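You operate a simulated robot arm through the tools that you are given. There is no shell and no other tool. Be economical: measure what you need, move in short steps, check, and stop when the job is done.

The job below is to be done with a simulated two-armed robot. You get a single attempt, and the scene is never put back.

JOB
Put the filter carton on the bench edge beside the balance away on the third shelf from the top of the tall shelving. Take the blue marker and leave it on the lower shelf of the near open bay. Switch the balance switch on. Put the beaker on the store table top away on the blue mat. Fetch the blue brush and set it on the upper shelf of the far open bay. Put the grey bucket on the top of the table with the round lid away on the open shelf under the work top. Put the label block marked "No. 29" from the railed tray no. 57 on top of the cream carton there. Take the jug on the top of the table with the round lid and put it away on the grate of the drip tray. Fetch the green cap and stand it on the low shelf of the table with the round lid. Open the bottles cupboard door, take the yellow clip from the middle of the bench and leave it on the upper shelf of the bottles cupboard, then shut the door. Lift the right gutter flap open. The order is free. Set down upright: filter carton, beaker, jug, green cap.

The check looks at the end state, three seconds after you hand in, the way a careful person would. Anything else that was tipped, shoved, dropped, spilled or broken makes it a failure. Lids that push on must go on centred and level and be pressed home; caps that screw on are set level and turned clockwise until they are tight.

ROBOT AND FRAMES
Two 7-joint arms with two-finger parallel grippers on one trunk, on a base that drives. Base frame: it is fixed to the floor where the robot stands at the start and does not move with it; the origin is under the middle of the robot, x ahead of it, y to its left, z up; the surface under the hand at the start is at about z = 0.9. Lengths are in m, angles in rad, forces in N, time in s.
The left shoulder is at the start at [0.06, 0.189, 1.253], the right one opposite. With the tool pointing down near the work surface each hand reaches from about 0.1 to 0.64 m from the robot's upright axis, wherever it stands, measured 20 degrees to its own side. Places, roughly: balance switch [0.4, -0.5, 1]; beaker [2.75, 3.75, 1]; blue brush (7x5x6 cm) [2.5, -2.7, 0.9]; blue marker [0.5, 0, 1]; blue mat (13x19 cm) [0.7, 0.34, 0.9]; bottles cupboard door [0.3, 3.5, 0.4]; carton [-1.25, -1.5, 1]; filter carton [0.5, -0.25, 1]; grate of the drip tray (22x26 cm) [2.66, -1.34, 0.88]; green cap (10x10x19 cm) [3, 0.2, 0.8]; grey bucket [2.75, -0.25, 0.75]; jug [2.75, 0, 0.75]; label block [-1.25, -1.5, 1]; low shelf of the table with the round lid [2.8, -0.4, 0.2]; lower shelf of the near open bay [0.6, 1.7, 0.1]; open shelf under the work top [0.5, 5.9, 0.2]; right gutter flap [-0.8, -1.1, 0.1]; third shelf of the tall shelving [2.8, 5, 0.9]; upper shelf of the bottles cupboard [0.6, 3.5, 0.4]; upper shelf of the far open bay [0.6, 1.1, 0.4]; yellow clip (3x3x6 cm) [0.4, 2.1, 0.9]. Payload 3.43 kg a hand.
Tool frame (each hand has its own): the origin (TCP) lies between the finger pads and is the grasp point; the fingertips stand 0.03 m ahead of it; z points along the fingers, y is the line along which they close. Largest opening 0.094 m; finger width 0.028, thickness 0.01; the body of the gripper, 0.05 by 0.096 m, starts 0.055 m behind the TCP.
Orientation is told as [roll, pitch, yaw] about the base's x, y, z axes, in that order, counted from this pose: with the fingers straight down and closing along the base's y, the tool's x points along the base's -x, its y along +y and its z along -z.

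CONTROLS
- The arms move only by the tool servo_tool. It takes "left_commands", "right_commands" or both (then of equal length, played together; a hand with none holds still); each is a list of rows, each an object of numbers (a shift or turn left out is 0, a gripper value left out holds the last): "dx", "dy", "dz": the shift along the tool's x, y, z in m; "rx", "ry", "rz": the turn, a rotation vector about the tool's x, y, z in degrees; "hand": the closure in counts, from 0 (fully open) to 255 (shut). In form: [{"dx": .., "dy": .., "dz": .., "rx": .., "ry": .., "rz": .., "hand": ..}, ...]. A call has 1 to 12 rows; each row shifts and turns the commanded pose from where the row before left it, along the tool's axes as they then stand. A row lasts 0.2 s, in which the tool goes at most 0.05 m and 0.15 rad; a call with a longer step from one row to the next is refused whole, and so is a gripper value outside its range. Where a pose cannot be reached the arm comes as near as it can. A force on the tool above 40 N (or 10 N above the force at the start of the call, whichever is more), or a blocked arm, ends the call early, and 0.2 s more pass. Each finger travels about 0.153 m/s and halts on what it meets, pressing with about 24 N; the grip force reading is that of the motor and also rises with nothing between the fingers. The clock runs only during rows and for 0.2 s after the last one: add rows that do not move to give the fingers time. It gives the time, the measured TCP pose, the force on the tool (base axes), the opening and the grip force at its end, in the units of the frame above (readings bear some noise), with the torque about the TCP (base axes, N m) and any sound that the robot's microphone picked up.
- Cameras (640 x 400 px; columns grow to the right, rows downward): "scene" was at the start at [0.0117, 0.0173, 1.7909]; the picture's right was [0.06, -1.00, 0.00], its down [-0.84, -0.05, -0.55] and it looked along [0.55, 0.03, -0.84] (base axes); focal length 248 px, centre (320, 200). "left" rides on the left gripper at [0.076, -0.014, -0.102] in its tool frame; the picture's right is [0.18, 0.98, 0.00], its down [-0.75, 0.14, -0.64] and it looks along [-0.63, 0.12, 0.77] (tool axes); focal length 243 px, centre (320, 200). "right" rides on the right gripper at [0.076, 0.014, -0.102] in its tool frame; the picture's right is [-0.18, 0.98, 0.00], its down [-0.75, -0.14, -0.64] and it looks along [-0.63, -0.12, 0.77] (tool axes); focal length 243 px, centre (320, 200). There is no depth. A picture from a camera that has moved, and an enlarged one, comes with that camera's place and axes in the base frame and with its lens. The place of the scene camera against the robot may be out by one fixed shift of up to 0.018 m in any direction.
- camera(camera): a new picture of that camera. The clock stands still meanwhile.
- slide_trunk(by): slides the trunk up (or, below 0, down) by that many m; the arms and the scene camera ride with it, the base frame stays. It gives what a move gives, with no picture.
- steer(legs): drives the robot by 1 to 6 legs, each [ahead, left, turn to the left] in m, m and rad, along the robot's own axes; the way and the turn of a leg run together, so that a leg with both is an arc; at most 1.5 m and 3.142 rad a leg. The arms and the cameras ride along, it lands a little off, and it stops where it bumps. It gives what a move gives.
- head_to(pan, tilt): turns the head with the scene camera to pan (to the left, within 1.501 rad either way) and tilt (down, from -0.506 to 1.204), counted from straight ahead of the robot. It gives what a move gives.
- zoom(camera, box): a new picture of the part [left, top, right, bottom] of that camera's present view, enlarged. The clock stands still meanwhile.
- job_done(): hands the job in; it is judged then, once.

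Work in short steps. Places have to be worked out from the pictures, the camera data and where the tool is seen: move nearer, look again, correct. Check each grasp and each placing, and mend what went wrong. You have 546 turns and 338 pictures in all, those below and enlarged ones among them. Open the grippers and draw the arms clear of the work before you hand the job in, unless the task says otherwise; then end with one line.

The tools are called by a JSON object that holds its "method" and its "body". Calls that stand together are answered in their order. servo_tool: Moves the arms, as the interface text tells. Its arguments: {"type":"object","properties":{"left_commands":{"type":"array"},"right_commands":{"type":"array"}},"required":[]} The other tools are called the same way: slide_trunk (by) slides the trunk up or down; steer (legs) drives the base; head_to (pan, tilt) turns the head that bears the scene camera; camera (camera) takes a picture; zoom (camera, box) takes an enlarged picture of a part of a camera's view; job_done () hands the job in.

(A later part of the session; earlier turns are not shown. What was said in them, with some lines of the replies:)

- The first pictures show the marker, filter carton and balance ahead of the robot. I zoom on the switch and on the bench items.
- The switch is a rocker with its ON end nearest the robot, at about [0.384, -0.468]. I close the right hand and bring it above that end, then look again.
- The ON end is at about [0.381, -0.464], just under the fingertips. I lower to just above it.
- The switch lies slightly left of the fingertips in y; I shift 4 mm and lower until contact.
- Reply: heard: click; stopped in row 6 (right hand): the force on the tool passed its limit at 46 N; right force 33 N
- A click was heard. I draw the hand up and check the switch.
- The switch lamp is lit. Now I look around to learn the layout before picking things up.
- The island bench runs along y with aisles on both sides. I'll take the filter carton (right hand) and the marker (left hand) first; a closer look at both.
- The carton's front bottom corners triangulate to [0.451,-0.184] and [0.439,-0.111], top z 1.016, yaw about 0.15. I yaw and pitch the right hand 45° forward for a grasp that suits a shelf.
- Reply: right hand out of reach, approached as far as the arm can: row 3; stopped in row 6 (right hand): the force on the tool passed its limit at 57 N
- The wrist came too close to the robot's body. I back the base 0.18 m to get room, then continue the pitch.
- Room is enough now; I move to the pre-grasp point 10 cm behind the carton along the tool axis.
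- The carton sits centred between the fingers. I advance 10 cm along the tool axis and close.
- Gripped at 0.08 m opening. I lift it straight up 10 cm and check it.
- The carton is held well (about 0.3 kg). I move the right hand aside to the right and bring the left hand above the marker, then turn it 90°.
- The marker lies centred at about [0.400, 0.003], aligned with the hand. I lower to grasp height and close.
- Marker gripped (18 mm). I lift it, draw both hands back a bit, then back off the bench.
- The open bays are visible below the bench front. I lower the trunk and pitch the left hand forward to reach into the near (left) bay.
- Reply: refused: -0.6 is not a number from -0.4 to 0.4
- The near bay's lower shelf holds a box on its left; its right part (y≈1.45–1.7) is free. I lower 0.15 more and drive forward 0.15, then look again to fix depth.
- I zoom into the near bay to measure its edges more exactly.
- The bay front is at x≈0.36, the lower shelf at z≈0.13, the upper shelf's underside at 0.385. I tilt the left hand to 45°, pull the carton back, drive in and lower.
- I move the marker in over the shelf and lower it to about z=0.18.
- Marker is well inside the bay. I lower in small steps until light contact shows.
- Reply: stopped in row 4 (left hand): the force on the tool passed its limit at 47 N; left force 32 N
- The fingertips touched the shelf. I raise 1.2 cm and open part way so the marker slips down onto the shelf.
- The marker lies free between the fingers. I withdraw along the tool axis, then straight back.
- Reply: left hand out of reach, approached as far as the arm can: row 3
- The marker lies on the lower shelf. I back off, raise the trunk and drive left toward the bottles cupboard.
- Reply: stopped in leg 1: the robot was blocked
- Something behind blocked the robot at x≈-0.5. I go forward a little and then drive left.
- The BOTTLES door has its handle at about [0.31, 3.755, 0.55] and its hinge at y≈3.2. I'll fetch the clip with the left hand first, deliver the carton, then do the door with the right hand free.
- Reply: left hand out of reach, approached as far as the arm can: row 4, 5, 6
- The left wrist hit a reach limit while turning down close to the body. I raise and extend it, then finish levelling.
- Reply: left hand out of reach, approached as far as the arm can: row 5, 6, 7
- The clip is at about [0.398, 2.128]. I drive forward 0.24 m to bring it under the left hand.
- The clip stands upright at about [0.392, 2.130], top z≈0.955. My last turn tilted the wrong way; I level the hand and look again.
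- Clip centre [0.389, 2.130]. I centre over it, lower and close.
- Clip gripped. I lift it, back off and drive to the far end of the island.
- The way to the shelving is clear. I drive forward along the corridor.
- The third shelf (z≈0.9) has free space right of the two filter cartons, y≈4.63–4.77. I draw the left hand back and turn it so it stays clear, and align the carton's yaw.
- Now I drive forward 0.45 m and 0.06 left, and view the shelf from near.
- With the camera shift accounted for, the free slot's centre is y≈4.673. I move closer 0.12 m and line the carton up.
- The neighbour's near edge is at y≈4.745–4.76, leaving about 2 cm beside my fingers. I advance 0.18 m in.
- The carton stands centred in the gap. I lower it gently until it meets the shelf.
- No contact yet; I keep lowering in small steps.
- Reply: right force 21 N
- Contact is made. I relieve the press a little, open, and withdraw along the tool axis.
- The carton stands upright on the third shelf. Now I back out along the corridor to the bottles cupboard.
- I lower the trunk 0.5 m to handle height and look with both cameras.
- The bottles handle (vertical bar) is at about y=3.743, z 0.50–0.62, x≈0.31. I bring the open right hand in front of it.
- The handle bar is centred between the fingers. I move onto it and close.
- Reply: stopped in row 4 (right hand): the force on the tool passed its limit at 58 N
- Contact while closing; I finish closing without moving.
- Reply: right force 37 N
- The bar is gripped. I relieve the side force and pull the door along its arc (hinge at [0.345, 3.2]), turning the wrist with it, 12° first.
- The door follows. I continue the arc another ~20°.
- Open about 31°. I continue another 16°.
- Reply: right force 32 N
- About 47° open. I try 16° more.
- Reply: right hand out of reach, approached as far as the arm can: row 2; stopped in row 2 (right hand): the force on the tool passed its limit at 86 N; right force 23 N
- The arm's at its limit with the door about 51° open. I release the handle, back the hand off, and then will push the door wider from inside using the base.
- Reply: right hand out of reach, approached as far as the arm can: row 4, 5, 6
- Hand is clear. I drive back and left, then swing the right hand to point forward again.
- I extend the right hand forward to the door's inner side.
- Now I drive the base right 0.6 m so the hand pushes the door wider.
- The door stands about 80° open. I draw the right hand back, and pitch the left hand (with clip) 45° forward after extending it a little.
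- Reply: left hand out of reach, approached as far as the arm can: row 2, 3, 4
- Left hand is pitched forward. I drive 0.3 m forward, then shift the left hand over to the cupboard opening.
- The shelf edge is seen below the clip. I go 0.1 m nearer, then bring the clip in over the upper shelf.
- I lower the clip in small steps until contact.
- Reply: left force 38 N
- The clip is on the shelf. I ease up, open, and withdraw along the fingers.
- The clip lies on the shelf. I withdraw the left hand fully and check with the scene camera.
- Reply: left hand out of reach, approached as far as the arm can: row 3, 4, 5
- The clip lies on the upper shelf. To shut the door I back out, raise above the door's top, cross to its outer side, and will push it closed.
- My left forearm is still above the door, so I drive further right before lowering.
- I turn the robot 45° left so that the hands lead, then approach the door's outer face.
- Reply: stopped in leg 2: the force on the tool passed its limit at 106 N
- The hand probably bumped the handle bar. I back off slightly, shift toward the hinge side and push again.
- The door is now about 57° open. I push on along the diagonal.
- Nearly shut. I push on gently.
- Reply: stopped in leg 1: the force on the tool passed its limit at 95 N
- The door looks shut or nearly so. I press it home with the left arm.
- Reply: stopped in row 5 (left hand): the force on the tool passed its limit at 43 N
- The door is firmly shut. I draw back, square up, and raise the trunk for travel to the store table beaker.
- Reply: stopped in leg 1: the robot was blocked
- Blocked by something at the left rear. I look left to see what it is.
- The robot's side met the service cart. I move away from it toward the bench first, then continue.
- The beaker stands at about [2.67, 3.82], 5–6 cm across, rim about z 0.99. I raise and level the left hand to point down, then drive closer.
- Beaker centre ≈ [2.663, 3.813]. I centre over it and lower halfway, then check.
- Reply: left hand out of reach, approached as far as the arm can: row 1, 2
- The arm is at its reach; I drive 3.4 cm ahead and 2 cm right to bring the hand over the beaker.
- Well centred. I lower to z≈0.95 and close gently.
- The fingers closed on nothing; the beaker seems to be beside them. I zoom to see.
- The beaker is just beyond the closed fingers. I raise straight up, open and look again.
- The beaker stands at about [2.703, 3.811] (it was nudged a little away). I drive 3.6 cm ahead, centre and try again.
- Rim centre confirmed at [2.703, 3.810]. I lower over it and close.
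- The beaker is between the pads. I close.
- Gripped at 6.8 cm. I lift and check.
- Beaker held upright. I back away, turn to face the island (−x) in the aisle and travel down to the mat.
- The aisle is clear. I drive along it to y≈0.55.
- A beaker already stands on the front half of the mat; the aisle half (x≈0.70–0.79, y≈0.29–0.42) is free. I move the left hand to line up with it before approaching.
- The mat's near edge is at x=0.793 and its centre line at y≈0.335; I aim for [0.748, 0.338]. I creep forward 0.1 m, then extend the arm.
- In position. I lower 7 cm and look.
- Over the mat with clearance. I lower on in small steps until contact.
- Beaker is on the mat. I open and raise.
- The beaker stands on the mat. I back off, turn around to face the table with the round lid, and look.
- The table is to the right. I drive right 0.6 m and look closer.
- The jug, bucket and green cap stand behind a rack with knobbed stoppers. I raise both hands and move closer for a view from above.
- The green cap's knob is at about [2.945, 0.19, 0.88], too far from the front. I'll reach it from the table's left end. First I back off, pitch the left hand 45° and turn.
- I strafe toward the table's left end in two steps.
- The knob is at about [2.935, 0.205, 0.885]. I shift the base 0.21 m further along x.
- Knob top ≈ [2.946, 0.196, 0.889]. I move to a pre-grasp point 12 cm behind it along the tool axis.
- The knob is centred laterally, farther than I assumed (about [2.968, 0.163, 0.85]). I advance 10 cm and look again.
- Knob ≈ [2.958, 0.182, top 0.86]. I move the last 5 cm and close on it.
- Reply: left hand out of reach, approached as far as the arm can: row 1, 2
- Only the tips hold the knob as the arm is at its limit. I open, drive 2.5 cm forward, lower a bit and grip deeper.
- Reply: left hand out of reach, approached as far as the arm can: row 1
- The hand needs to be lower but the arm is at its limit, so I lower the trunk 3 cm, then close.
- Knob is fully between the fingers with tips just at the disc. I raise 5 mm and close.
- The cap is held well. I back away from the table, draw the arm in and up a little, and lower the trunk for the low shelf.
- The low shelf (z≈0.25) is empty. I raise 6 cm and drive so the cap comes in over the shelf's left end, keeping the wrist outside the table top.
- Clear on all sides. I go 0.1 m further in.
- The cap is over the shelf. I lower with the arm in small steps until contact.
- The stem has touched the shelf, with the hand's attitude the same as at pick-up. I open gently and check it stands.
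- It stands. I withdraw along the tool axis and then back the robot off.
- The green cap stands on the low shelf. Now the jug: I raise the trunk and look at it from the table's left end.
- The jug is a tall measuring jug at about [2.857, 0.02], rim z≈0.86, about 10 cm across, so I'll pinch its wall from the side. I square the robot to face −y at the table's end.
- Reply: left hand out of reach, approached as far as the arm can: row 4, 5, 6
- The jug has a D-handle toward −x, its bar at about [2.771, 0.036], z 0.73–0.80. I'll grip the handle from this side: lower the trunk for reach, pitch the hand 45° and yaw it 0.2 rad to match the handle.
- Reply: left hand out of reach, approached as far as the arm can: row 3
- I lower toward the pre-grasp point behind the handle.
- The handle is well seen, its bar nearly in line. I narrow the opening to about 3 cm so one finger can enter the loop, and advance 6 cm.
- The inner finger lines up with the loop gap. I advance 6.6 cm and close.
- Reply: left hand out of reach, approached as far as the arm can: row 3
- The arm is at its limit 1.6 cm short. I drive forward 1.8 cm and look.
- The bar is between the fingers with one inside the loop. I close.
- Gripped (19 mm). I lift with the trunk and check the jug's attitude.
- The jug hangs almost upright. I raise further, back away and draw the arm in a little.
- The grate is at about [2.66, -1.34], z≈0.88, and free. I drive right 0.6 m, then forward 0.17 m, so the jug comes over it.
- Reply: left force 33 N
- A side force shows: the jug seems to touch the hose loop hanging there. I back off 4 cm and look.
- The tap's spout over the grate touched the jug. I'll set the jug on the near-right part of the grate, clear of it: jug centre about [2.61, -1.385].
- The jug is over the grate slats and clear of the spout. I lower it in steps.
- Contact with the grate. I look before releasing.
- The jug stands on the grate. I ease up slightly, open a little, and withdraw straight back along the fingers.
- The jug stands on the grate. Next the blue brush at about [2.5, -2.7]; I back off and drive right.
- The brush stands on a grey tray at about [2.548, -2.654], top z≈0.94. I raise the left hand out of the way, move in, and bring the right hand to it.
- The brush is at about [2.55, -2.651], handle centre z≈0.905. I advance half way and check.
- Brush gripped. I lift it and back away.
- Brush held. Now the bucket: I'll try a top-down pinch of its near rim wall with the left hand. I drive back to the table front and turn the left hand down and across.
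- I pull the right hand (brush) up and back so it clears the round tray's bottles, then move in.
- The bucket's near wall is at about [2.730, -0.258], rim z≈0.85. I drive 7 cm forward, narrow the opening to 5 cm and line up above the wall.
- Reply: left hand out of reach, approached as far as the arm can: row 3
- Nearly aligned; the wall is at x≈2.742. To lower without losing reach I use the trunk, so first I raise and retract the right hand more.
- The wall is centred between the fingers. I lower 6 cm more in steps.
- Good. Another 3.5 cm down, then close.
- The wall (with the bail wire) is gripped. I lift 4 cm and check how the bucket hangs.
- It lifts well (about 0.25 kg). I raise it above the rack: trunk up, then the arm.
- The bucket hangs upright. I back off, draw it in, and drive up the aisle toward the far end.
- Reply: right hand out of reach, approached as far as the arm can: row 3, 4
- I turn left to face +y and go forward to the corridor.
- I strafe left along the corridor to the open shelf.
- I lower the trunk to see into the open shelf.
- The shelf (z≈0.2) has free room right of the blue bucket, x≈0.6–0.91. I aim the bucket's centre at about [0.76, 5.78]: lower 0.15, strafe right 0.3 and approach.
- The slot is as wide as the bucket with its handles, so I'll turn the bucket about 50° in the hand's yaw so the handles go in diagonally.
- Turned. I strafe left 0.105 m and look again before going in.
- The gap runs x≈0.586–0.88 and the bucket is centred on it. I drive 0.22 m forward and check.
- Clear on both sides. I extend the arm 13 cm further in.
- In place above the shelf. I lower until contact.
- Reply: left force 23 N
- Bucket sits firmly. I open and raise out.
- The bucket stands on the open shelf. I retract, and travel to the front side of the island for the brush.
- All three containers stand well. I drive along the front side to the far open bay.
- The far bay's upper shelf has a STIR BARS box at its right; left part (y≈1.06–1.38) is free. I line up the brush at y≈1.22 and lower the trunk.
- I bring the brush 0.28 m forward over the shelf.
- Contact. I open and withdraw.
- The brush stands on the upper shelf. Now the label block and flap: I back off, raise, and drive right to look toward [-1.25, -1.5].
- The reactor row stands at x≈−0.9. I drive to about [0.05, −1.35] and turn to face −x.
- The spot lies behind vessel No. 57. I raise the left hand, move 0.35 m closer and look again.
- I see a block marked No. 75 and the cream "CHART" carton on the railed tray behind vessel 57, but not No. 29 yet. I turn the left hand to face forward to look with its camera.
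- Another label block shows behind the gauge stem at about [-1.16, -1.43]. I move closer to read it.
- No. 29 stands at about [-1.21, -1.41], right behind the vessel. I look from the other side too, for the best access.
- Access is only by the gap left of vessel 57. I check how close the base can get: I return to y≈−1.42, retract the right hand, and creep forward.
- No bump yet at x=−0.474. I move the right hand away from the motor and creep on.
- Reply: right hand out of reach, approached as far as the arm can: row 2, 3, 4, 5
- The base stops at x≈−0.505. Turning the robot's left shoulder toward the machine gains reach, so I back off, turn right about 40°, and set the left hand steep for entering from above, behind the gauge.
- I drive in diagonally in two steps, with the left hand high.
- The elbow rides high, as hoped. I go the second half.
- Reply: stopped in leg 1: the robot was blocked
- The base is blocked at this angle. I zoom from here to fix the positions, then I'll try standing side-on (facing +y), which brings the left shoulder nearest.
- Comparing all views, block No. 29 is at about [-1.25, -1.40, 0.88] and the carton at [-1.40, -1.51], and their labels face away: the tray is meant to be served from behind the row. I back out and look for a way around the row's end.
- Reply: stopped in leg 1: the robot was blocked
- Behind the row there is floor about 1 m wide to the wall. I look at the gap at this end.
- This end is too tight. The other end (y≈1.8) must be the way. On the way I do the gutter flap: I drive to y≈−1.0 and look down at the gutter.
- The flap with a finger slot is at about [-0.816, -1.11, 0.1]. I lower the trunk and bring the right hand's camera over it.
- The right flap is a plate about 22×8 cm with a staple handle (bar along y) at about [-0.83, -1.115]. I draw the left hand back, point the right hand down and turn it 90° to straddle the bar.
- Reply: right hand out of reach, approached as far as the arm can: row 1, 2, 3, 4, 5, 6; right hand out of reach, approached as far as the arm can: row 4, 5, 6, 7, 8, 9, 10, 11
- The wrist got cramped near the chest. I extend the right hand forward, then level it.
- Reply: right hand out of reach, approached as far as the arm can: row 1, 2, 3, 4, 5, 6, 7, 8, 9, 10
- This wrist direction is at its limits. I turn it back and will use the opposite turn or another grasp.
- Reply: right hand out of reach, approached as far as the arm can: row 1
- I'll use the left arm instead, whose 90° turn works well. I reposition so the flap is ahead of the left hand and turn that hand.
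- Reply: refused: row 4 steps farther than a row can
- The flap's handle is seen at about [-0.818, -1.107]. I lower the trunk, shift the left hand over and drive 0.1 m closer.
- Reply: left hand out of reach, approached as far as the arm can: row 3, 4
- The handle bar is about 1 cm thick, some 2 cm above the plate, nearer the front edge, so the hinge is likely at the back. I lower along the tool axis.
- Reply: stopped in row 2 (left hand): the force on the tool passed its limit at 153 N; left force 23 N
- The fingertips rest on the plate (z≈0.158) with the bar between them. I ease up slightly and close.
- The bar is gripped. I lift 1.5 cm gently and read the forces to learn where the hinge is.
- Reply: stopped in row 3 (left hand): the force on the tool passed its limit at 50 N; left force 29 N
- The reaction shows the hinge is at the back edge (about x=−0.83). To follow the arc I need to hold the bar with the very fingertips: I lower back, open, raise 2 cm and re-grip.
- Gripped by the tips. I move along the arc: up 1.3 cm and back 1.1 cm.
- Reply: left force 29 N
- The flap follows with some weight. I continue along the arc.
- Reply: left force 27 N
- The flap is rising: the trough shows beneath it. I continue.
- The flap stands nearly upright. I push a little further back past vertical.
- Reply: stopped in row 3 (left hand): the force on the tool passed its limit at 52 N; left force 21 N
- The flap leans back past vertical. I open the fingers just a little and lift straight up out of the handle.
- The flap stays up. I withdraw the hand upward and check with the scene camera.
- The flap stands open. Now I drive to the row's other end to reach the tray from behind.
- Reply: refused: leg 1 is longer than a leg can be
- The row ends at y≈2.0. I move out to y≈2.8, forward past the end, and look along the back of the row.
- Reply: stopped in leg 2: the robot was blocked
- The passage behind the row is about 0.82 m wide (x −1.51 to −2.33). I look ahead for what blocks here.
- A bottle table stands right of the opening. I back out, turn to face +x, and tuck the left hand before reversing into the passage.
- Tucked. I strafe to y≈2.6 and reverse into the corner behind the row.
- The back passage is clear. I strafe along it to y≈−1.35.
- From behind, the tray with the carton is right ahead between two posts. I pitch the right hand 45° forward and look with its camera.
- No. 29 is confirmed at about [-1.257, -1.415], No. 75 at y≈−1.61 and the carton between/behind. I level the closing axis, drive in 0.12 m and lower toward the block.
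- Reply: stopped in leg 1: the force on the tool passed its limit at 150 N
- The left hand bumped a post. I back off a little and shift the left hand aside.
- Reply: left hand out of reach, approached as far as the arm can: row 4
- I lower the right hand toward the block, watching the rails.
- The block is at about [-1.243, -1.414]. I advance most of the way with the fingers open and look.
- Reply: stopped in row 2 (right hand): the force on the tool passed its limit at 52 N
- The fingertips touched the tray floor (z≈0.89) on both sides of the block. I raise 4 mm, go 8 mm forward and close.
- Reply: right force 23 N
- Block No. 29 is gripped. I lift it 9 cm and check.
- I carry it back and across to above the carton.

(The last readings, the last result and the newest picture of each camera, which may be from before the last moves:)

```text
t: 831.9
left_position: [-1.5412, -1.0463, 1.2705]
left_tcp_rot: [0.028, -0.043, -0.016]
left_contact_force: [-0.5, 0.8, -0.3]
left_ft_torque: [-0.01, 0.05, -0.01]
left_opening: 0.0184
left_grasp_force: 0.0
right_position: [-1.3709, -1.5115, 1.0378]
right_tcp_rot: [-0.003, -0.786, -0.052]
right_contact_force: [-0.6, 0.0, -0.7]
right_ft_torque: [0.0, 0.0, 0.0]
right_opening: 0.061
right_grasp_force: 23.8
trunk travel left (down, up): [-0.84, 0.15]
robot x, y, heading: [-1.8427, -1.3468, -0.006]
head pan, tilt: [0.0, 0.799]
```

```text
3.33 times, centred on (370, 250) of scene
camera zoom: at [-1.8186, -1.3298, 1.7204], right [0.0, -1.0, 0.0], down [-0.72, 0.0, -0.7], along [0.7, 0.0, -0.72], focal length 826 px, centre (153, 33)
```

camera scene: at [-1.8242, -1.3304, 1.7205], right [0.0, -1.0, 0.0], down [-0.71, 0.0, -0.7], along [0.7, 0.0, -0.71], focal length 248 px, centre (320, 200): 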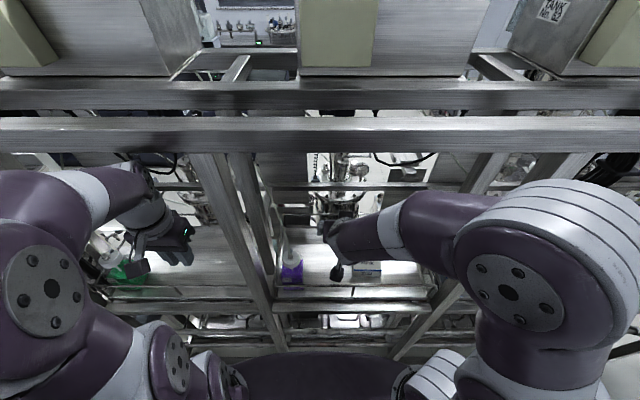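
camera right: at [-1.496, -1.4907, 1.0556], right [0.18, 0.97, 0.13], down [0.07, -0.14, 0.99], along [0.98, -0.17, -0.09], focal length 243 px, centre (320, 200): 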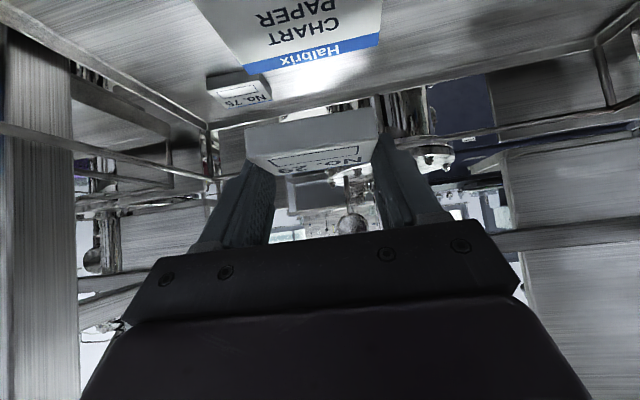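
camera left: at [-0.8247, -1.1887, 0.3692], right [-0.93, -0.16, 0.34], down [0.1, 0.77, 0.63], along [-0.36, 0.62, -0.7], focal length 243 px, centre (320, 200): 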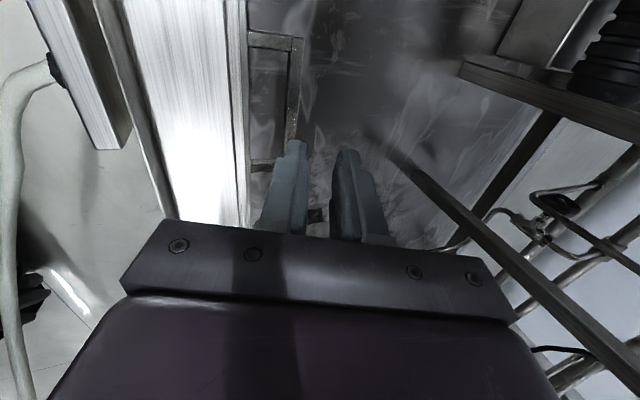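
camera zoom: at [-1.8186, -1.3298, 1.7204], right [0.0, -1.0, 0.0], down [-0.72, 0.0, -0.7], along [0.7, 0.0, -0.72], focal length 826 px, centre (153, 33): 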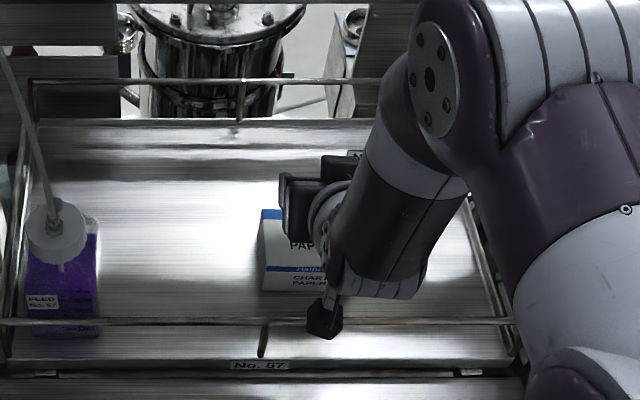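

The block is over the carton top (centre about [-1.365, -1.511], z≈0.945). I lower it in steps.

{"method": "servo_tool", "body": {"right_commands": [{"dx": 0.01, "dz": 0.02}, {"dx": 0.014, "dz": 0.014}, {"dx": 0.005, "dz": 0.005}, {}]}}

{"method": "servo_tool", "body": {"right_commands": [{"dx": 0.0035, "dz": 0.0035}, {"dx": 0.0035, "dz": 0.0035}, {}]}}

{"method": "camera", "body": {"camera": "right"}}

```text
t: 832.9
left_position: [-1.5415, -1.0486, 1.2701]
left_tcp_rot: [0.026, -0.045, -0.019]
left_contact_force: [-0.1, 0.6, 0.4]
left_ft_torque: [0.05, -0.01, 0.0]
left_opening: 0.0183
left_grasp_force: 0.0
right_position: [-1.3628, -1.5125, 0.9892]
right_tcp_rot: [-0.003, -0.788, -0.053]
right_contact_force: [0.5, 0.1, -0.1]
right_ft_torque: [0.02, -0.04, -0.02]
right_opening: 0.0611
right_grasp_force: 23.7
trunk travel left (down, up): [-0.84, 0.15]
robot x, y, heading: [-1.8418, -1.3395, -0.002]
head pan, tilt: [0.0, 0.799]
```

```text
t: 833.7
left_position: [-1.5426, -1.0471, 1.2707]
left_tcp_rot: [0.028, -0.045, -0.018]
left_contact_force: [-0.1, -0.3, -0.8]
left_ft_torque: [0.02, 0.03, -0.03]
left_opening: 0.0182
left_grasp_force: 0.2
right_position: [-1.3632, -1.5126, 0.9784]
right_tcp_rot: [-0.004, -0.786, -0.054]
right_contact_force: [0.1, 0.9, -1.2]
right_ft_torque: [0.01, -0.03, -0.01]
right_opening: 0.0612
right_grasp_force: 23.9
trunk travel left (down, up): [-0.84, 0.15]
robot x, y, heading: [-1.842, -1.343, -0.001]
head pan, tilt: [0.0, 0.799]
```

```text
59 pictures are left
camera right: at [-1.4889, -1.4914, 0.9974], right [0.18, 0.97, 0.13], down [0.07, -0.14, 0.99], along [0.98, -0.17, -0.09], focal length 243 px, centre (320, 200)
```

right: 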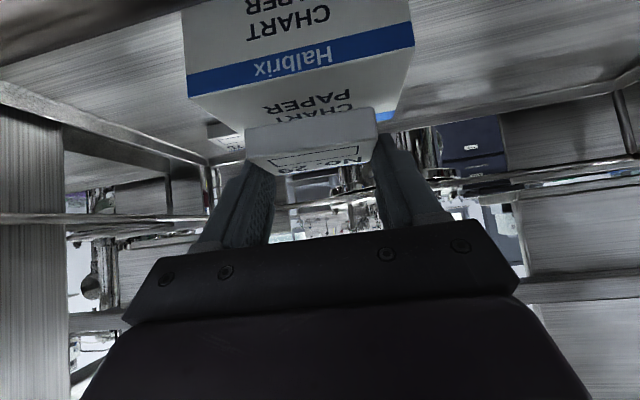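

The carton's top front edge is at x≈−1.405. I shift the block 8 mm back to centre it and lower to contact.

{"method": "servo_tool", "body": {"right_commands": [{"dx": 0.0057, "dz": -0.0056}, {"dx": 0.0035, "dz": 0.0035}, {"dx": 0.0025, "dz": 0.0025}, {}]}}

{"method": "servo_tool", "body": {"right_commands": [{"dx": 0.0021, "dz": 0.0021}, {"dx": 0.0021, "dz": 0.0021}, {}]}}

{"method": "servo_tool", "body": {"right_commands": [{"dx": 0.0021, "dz": 0.0021}, {"dx": 0.0021, "dz": 0.0021}, {}]}}

```text
t: 834.7
left_position: [-1.5424, -1.0473, 1.2713]
left_tcp_rot: [0.027, -0.046, -0.017]
left_contact_force: [-0.5, 0.6, 0.2]
left_ft_torque: [-0.02, 0.02, 0.01]
left_opening: 0.0184
left_grasp_force: 0.1
right_position: [-1.371, -1.5111, 0.9681]
right_tcp_rot: [-0.003, -0.788, -0.055]
right_contact_force: [0.2, 1.0, -0.3]
right_ft_torque: [0.02, -0.01, 0.02]
right_opening: 0.0612
right_grasp_force: 24.2
trunk travel left (down, up): [-0.84, 0.15]
robot x, y, heading: [-1.8427, -1.3401, -0.005]
head pan, tilt: [0.0, 0.799]
```

```text
t: 835.5
left_position: [-1.5434, -1.0466, 1.2709]
left_tcp_rot: [0.028, -0.047, -0.017]
left_contact_force: [0.2, -0.3, 0.8]
left_ft_torque: [0.0, -0.05, 0.0]
left_opening: 0.0184
left_grasp_force: 0.1
right_position: [-1.3705, -1.5108, 0.9671]
right_tcp_rot: [-0.001, -0.792, -0.053]
right_contact_force: [2.0, -0.9, 11.0]
right_ft_torque: [0.1, -0.2, -0.06]
right_opening: 0.061
right_grasp_force: 24.1
trunk travel left (down, up): [-0.84, 0.15]
robot x, y, heading: [-1.8427, -1.3463, -0.001]
head pan, tilt: [0.0, 0.799]
```

```text
t: 836.0
left_position: [-1.5447, -1.0483, 1.2702]
left_tcp_rot: [0.028, -0.047, -0.018]
left_contact_force: [0.2, -0.3, 0.6]
left_ft_torque: [0.04, 0.05, -0.01]
left_opening: 0.0185
left_grasp_force: 0.1
right_position: [-1.3676, -1.5122, 0.9667]
right_tcp_rot: [-0.001, -0.807, -0.056]
right_contact_force: [-8.5, -1.0, 25.2]
right_ft_torque: [0.11, 0.24, 0.07]
right_opening: 0.061
right_grasp_force: 23.9
trunk travel left (down, up): [-0.84, 0.15]
robot x, y, heading: [-1.8426, -1.3424, -0.004]
head pan, tilt: [0.0, 0.799]
stopped in row 2 (right hand): the force on the tool passed its limit at 44 N (the readings are from after the stop); the commanded pose is now the measured one
```

Contact. I ease up 2 mm, open and withdraw along the fingers.

{"method": "servo_tool", "body": {"right_commands": [{"dx": -0.002, "dz": -0.002}, {"hand": 60}, {"hand": 20}, {}, {"dz": -0.025}, {"dz": -0.04}, {"dz": -0.04}, {}]}}

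{"method": "camera", "body": {"camera": "right"}}

{"method": "zoom", "body": {"camera": "scene", "box": [290, 190, 450, 310]}}

```text
t: 837.8
left_position: [-1.5424, -1.048, 1.2701]
left_tcp_rot: [0.027, -0.044, -0.017]
left_contact_force: [0.1, -0.1, 0.2]
left_ft_torque: [-0.01, 0.02, -0.03]
left_opening: 0.0183
left_grasp_force: 0.1
right_position: [-1.443, -1.5067, 1.0393]
right_tcp_rot: [-0.002, -0.8, -0.057]
right_contact_force: [-0.1, 1.1, -0.7]
right_ft_torque: [-0.01, 0.0, -0.01]
right_opening: 0.0867
right_grasp_force: 0.0
trunk travel left (down, up): [-0.84, 0.15]
robot x, y, heading: [-1.8438, -1.3444, -0.003]
head pan, tilt: [0.0, 0.799]
```

```text
58 pictures are left
camera right: at [-1.5679, -1.4861, 1.0557], right [0.18, 0.97, 0.13], down [0.06, -0.14, 0.99], along [0.98, -0.17, -0.08], focal length 243 px, centre (320, 200)
```

right: 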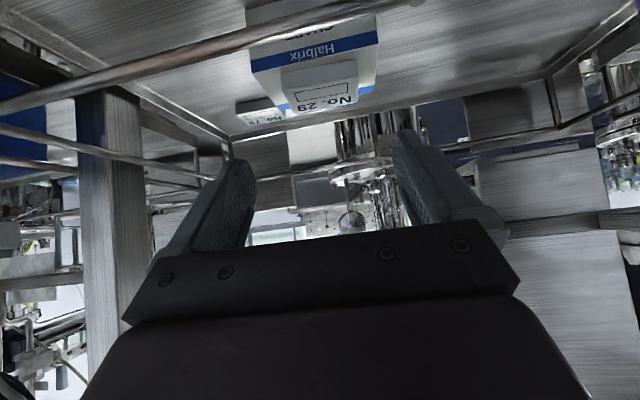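

```text
3.33 times, centred on (370, 250) of scene
camera zoom: at [-1.8187, -1.3305, 1.7204], right [0.0, -1.0, 0.0], down [-0.72, 0.0, -0.7], along [0.7, 0.0, -0.72], focal length 826 px, centre (153, 33)
```

zoom: 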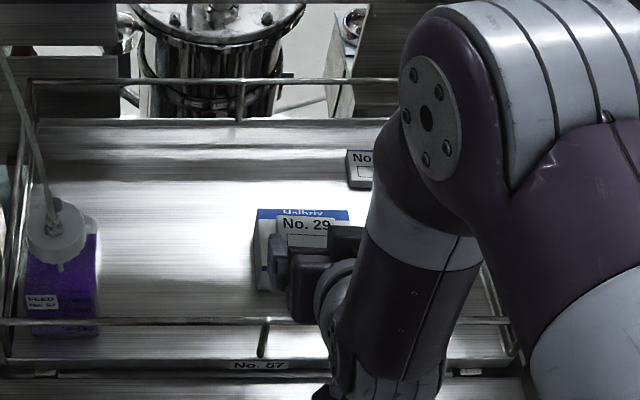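

No. 29 sits on the carton. I raise the hand clear of the rail and draw it out.

{"method": "servo_tool", "body": {"right_commands": [{"dx": -0.03, "dz": -0.03}, {"dx": -0.03, "dz": -0.03}, {"dx": -0.03, "dz": -0.03}, {"dx": -0.03, "dz": -0.03}, {"dz": -0.04}, {"dz": -0.04}, {"dx": 0.02, "dz": -0.03}, {}]}}

{"method": "steer", "body": {"legs": [[-0.12, 0, 0]]}}

{"method": "zoom", "body": {"camera": "scene", "box": [270, 170, 430, 290]}}

```text
t: 839.6
left_position: [-1.5431, -1.0488, 1.2702]
left_tcp_rot: [0.027, -0.045, -0.017]
left_contact_force: [0.6, -1.0, 0.2]
left_ft_torque: [0.0, 0.0, -0.01]
left_opening: 0.0185
left_grasp_force: 0.1
right_position: [-1.4765, -1.4856, 1.2694]
right_tcp_rot: [-0.003, -0.8, -0.055]
right_contact_force: [0.3, 0.4, -0.2]
right_ft_torque: [0.02, 0.01, 0.03]
right_opening: 0.0867
right_grasp_force: 0.0
right hand out of reach, approached as far as the arm can: row 6, 7
trunk travel left (down, up): [-0.84, 0.15]
robot x, y, heading: [-1.8454, -1.3445, -0.002]
head pan, tilt: [0.0, 0.799]
```

```text
t: 840.9
left_position: [-1.6608, -1.0474, 1.2699]
left_tcp_rot: [0.029, -0.042, -0.018]
left_contact_force: [0.1, 0.2, 0.3]
left_ft_torque: [-0.04, 0.02, -0.03]
left_opening: 0.0183
left_grasp_force: 0.0
right_position: [-1.5946, -1.4864, 1.2681]
right_tcp_rot: [-0.002, -0.798, -0.056]
right_contact_force: [-0.1, -0.4, -1.0]
right_ft_torque: [0.02, 0.04, 0.01]
right_opening: 0.0868
right_grasp_force: 0.1
trunk travel left (down, up): [-0.84, 0.15]
robot x, y, heading: [-1.9655, -1.3425, -0.003]
head pan, tilt: [0.0, 0.799]
```

```text
3.33 times, centred on (350, 230) of scene
camera zoom: at [-1.9388, -1.3302, 1.7204], right [0.0, -1.0, 0.0], down [-0.72, 0.0, -0.7], along [0.7, 0.0, -0.72], focal length 826 px, centre (220, 100)
```

zoom: 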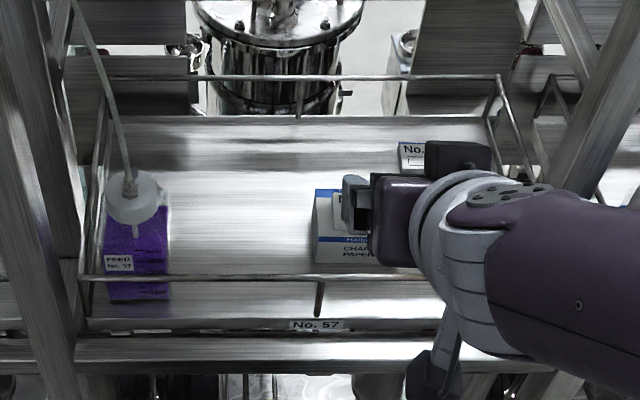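

The block marked No. 29 rests on the cream carton in tray No. 57. All tasks have been done and checked; I open both grippers fully with the arms clear.

{"method": "servo_tool", "body": {"left_commands": [{"hand": 0}, {}, {}], "right_commands": [{"hand": 0}, {}, {}]}}

{"method": "head_to", "body": {"pan": -0.3, "tilt": 0.7}}

{"method": "camera", "body": {"camera": "scene"}}

```text
t: 841.7
left_position: [-1.6632, -1.048, 1.2706]
left_tcp_rot: [0.03, -0.045, -0.016]
left_contact_force: [-0.3, -0.1, -0.7]
left_ft_torque: [-0.02, 0.02, -0.02]
left_opening: 0.0942
left_grasp_force: 0.0
right_position: [-1.5976, -1.4846, 1.2679]
right_tcp_rot: [-0.003, -0.8, -0.054]
right_contact_force: [0.5, 0.7, -0.4]
right_ft_torque: [0.0, 0.03, 0.01]
right_opening: 0.0942
right_grasp_force: 0.0
trunk travel left (down, up): [-0.84, 0.15]
robot x, y, heading: [-1.962, -1.3422, -0.002]
head pan, tilt: [0.0, 0.799]
```

```text
t: 842.5
left_position: [-1.6621, -1.0476, 1.2708]
left_tcp_rot: [0.029, -0.046, -0.017]
left_contact_force: [0.0, -0.1, 0.3]
left_ft_torque: [-0.02, 0.0, 0.03]
left_opening: 0.094
left_grasp_force: 0.1
right_position: [-1.5961, -1.4863, 1.2674]
right_tcp_rot: [-0.001, -0.799, -0.055]
right_contact_force: [0.1, -0.1, -0.5]
right_ft_torque: [0.03, -0.01, -0.03]
right_opening: 0.0939
right_grasp_force: 0.1
trunk travel left (down, up): [-0.84, 0.15]
robot x, y, heading: [-1.9645, -1.345, -0.0]
head pan, tilt: [-0.3, 0.7]
```

```text
55 pictures are left
camera scene: at [-1.9395, -1.3552, 1.7286], right [-0.3, -0.95, 0.0], down [-0.62, 0.19, -0.76], along [0.73, -0.23, -0.64], focal length 248 px, centre (320, 200)
```

scene: 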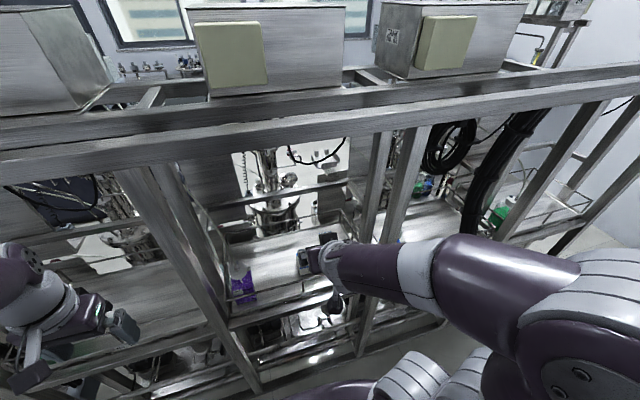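

Everything is in place, the grippers are open and the arms are clear; I hand the job in.

{"method": "job_done", "body": {}}

```text
The job is handed in.
```

All eleven parts of the job are done, each was checked by picture as it was finished, and the job is handed in. The base bumped obstacles a few times in narrow spots and the jug briefly touched the tap over the grate. I saw nothing displaced, but I did not look at every spot again afterwards.
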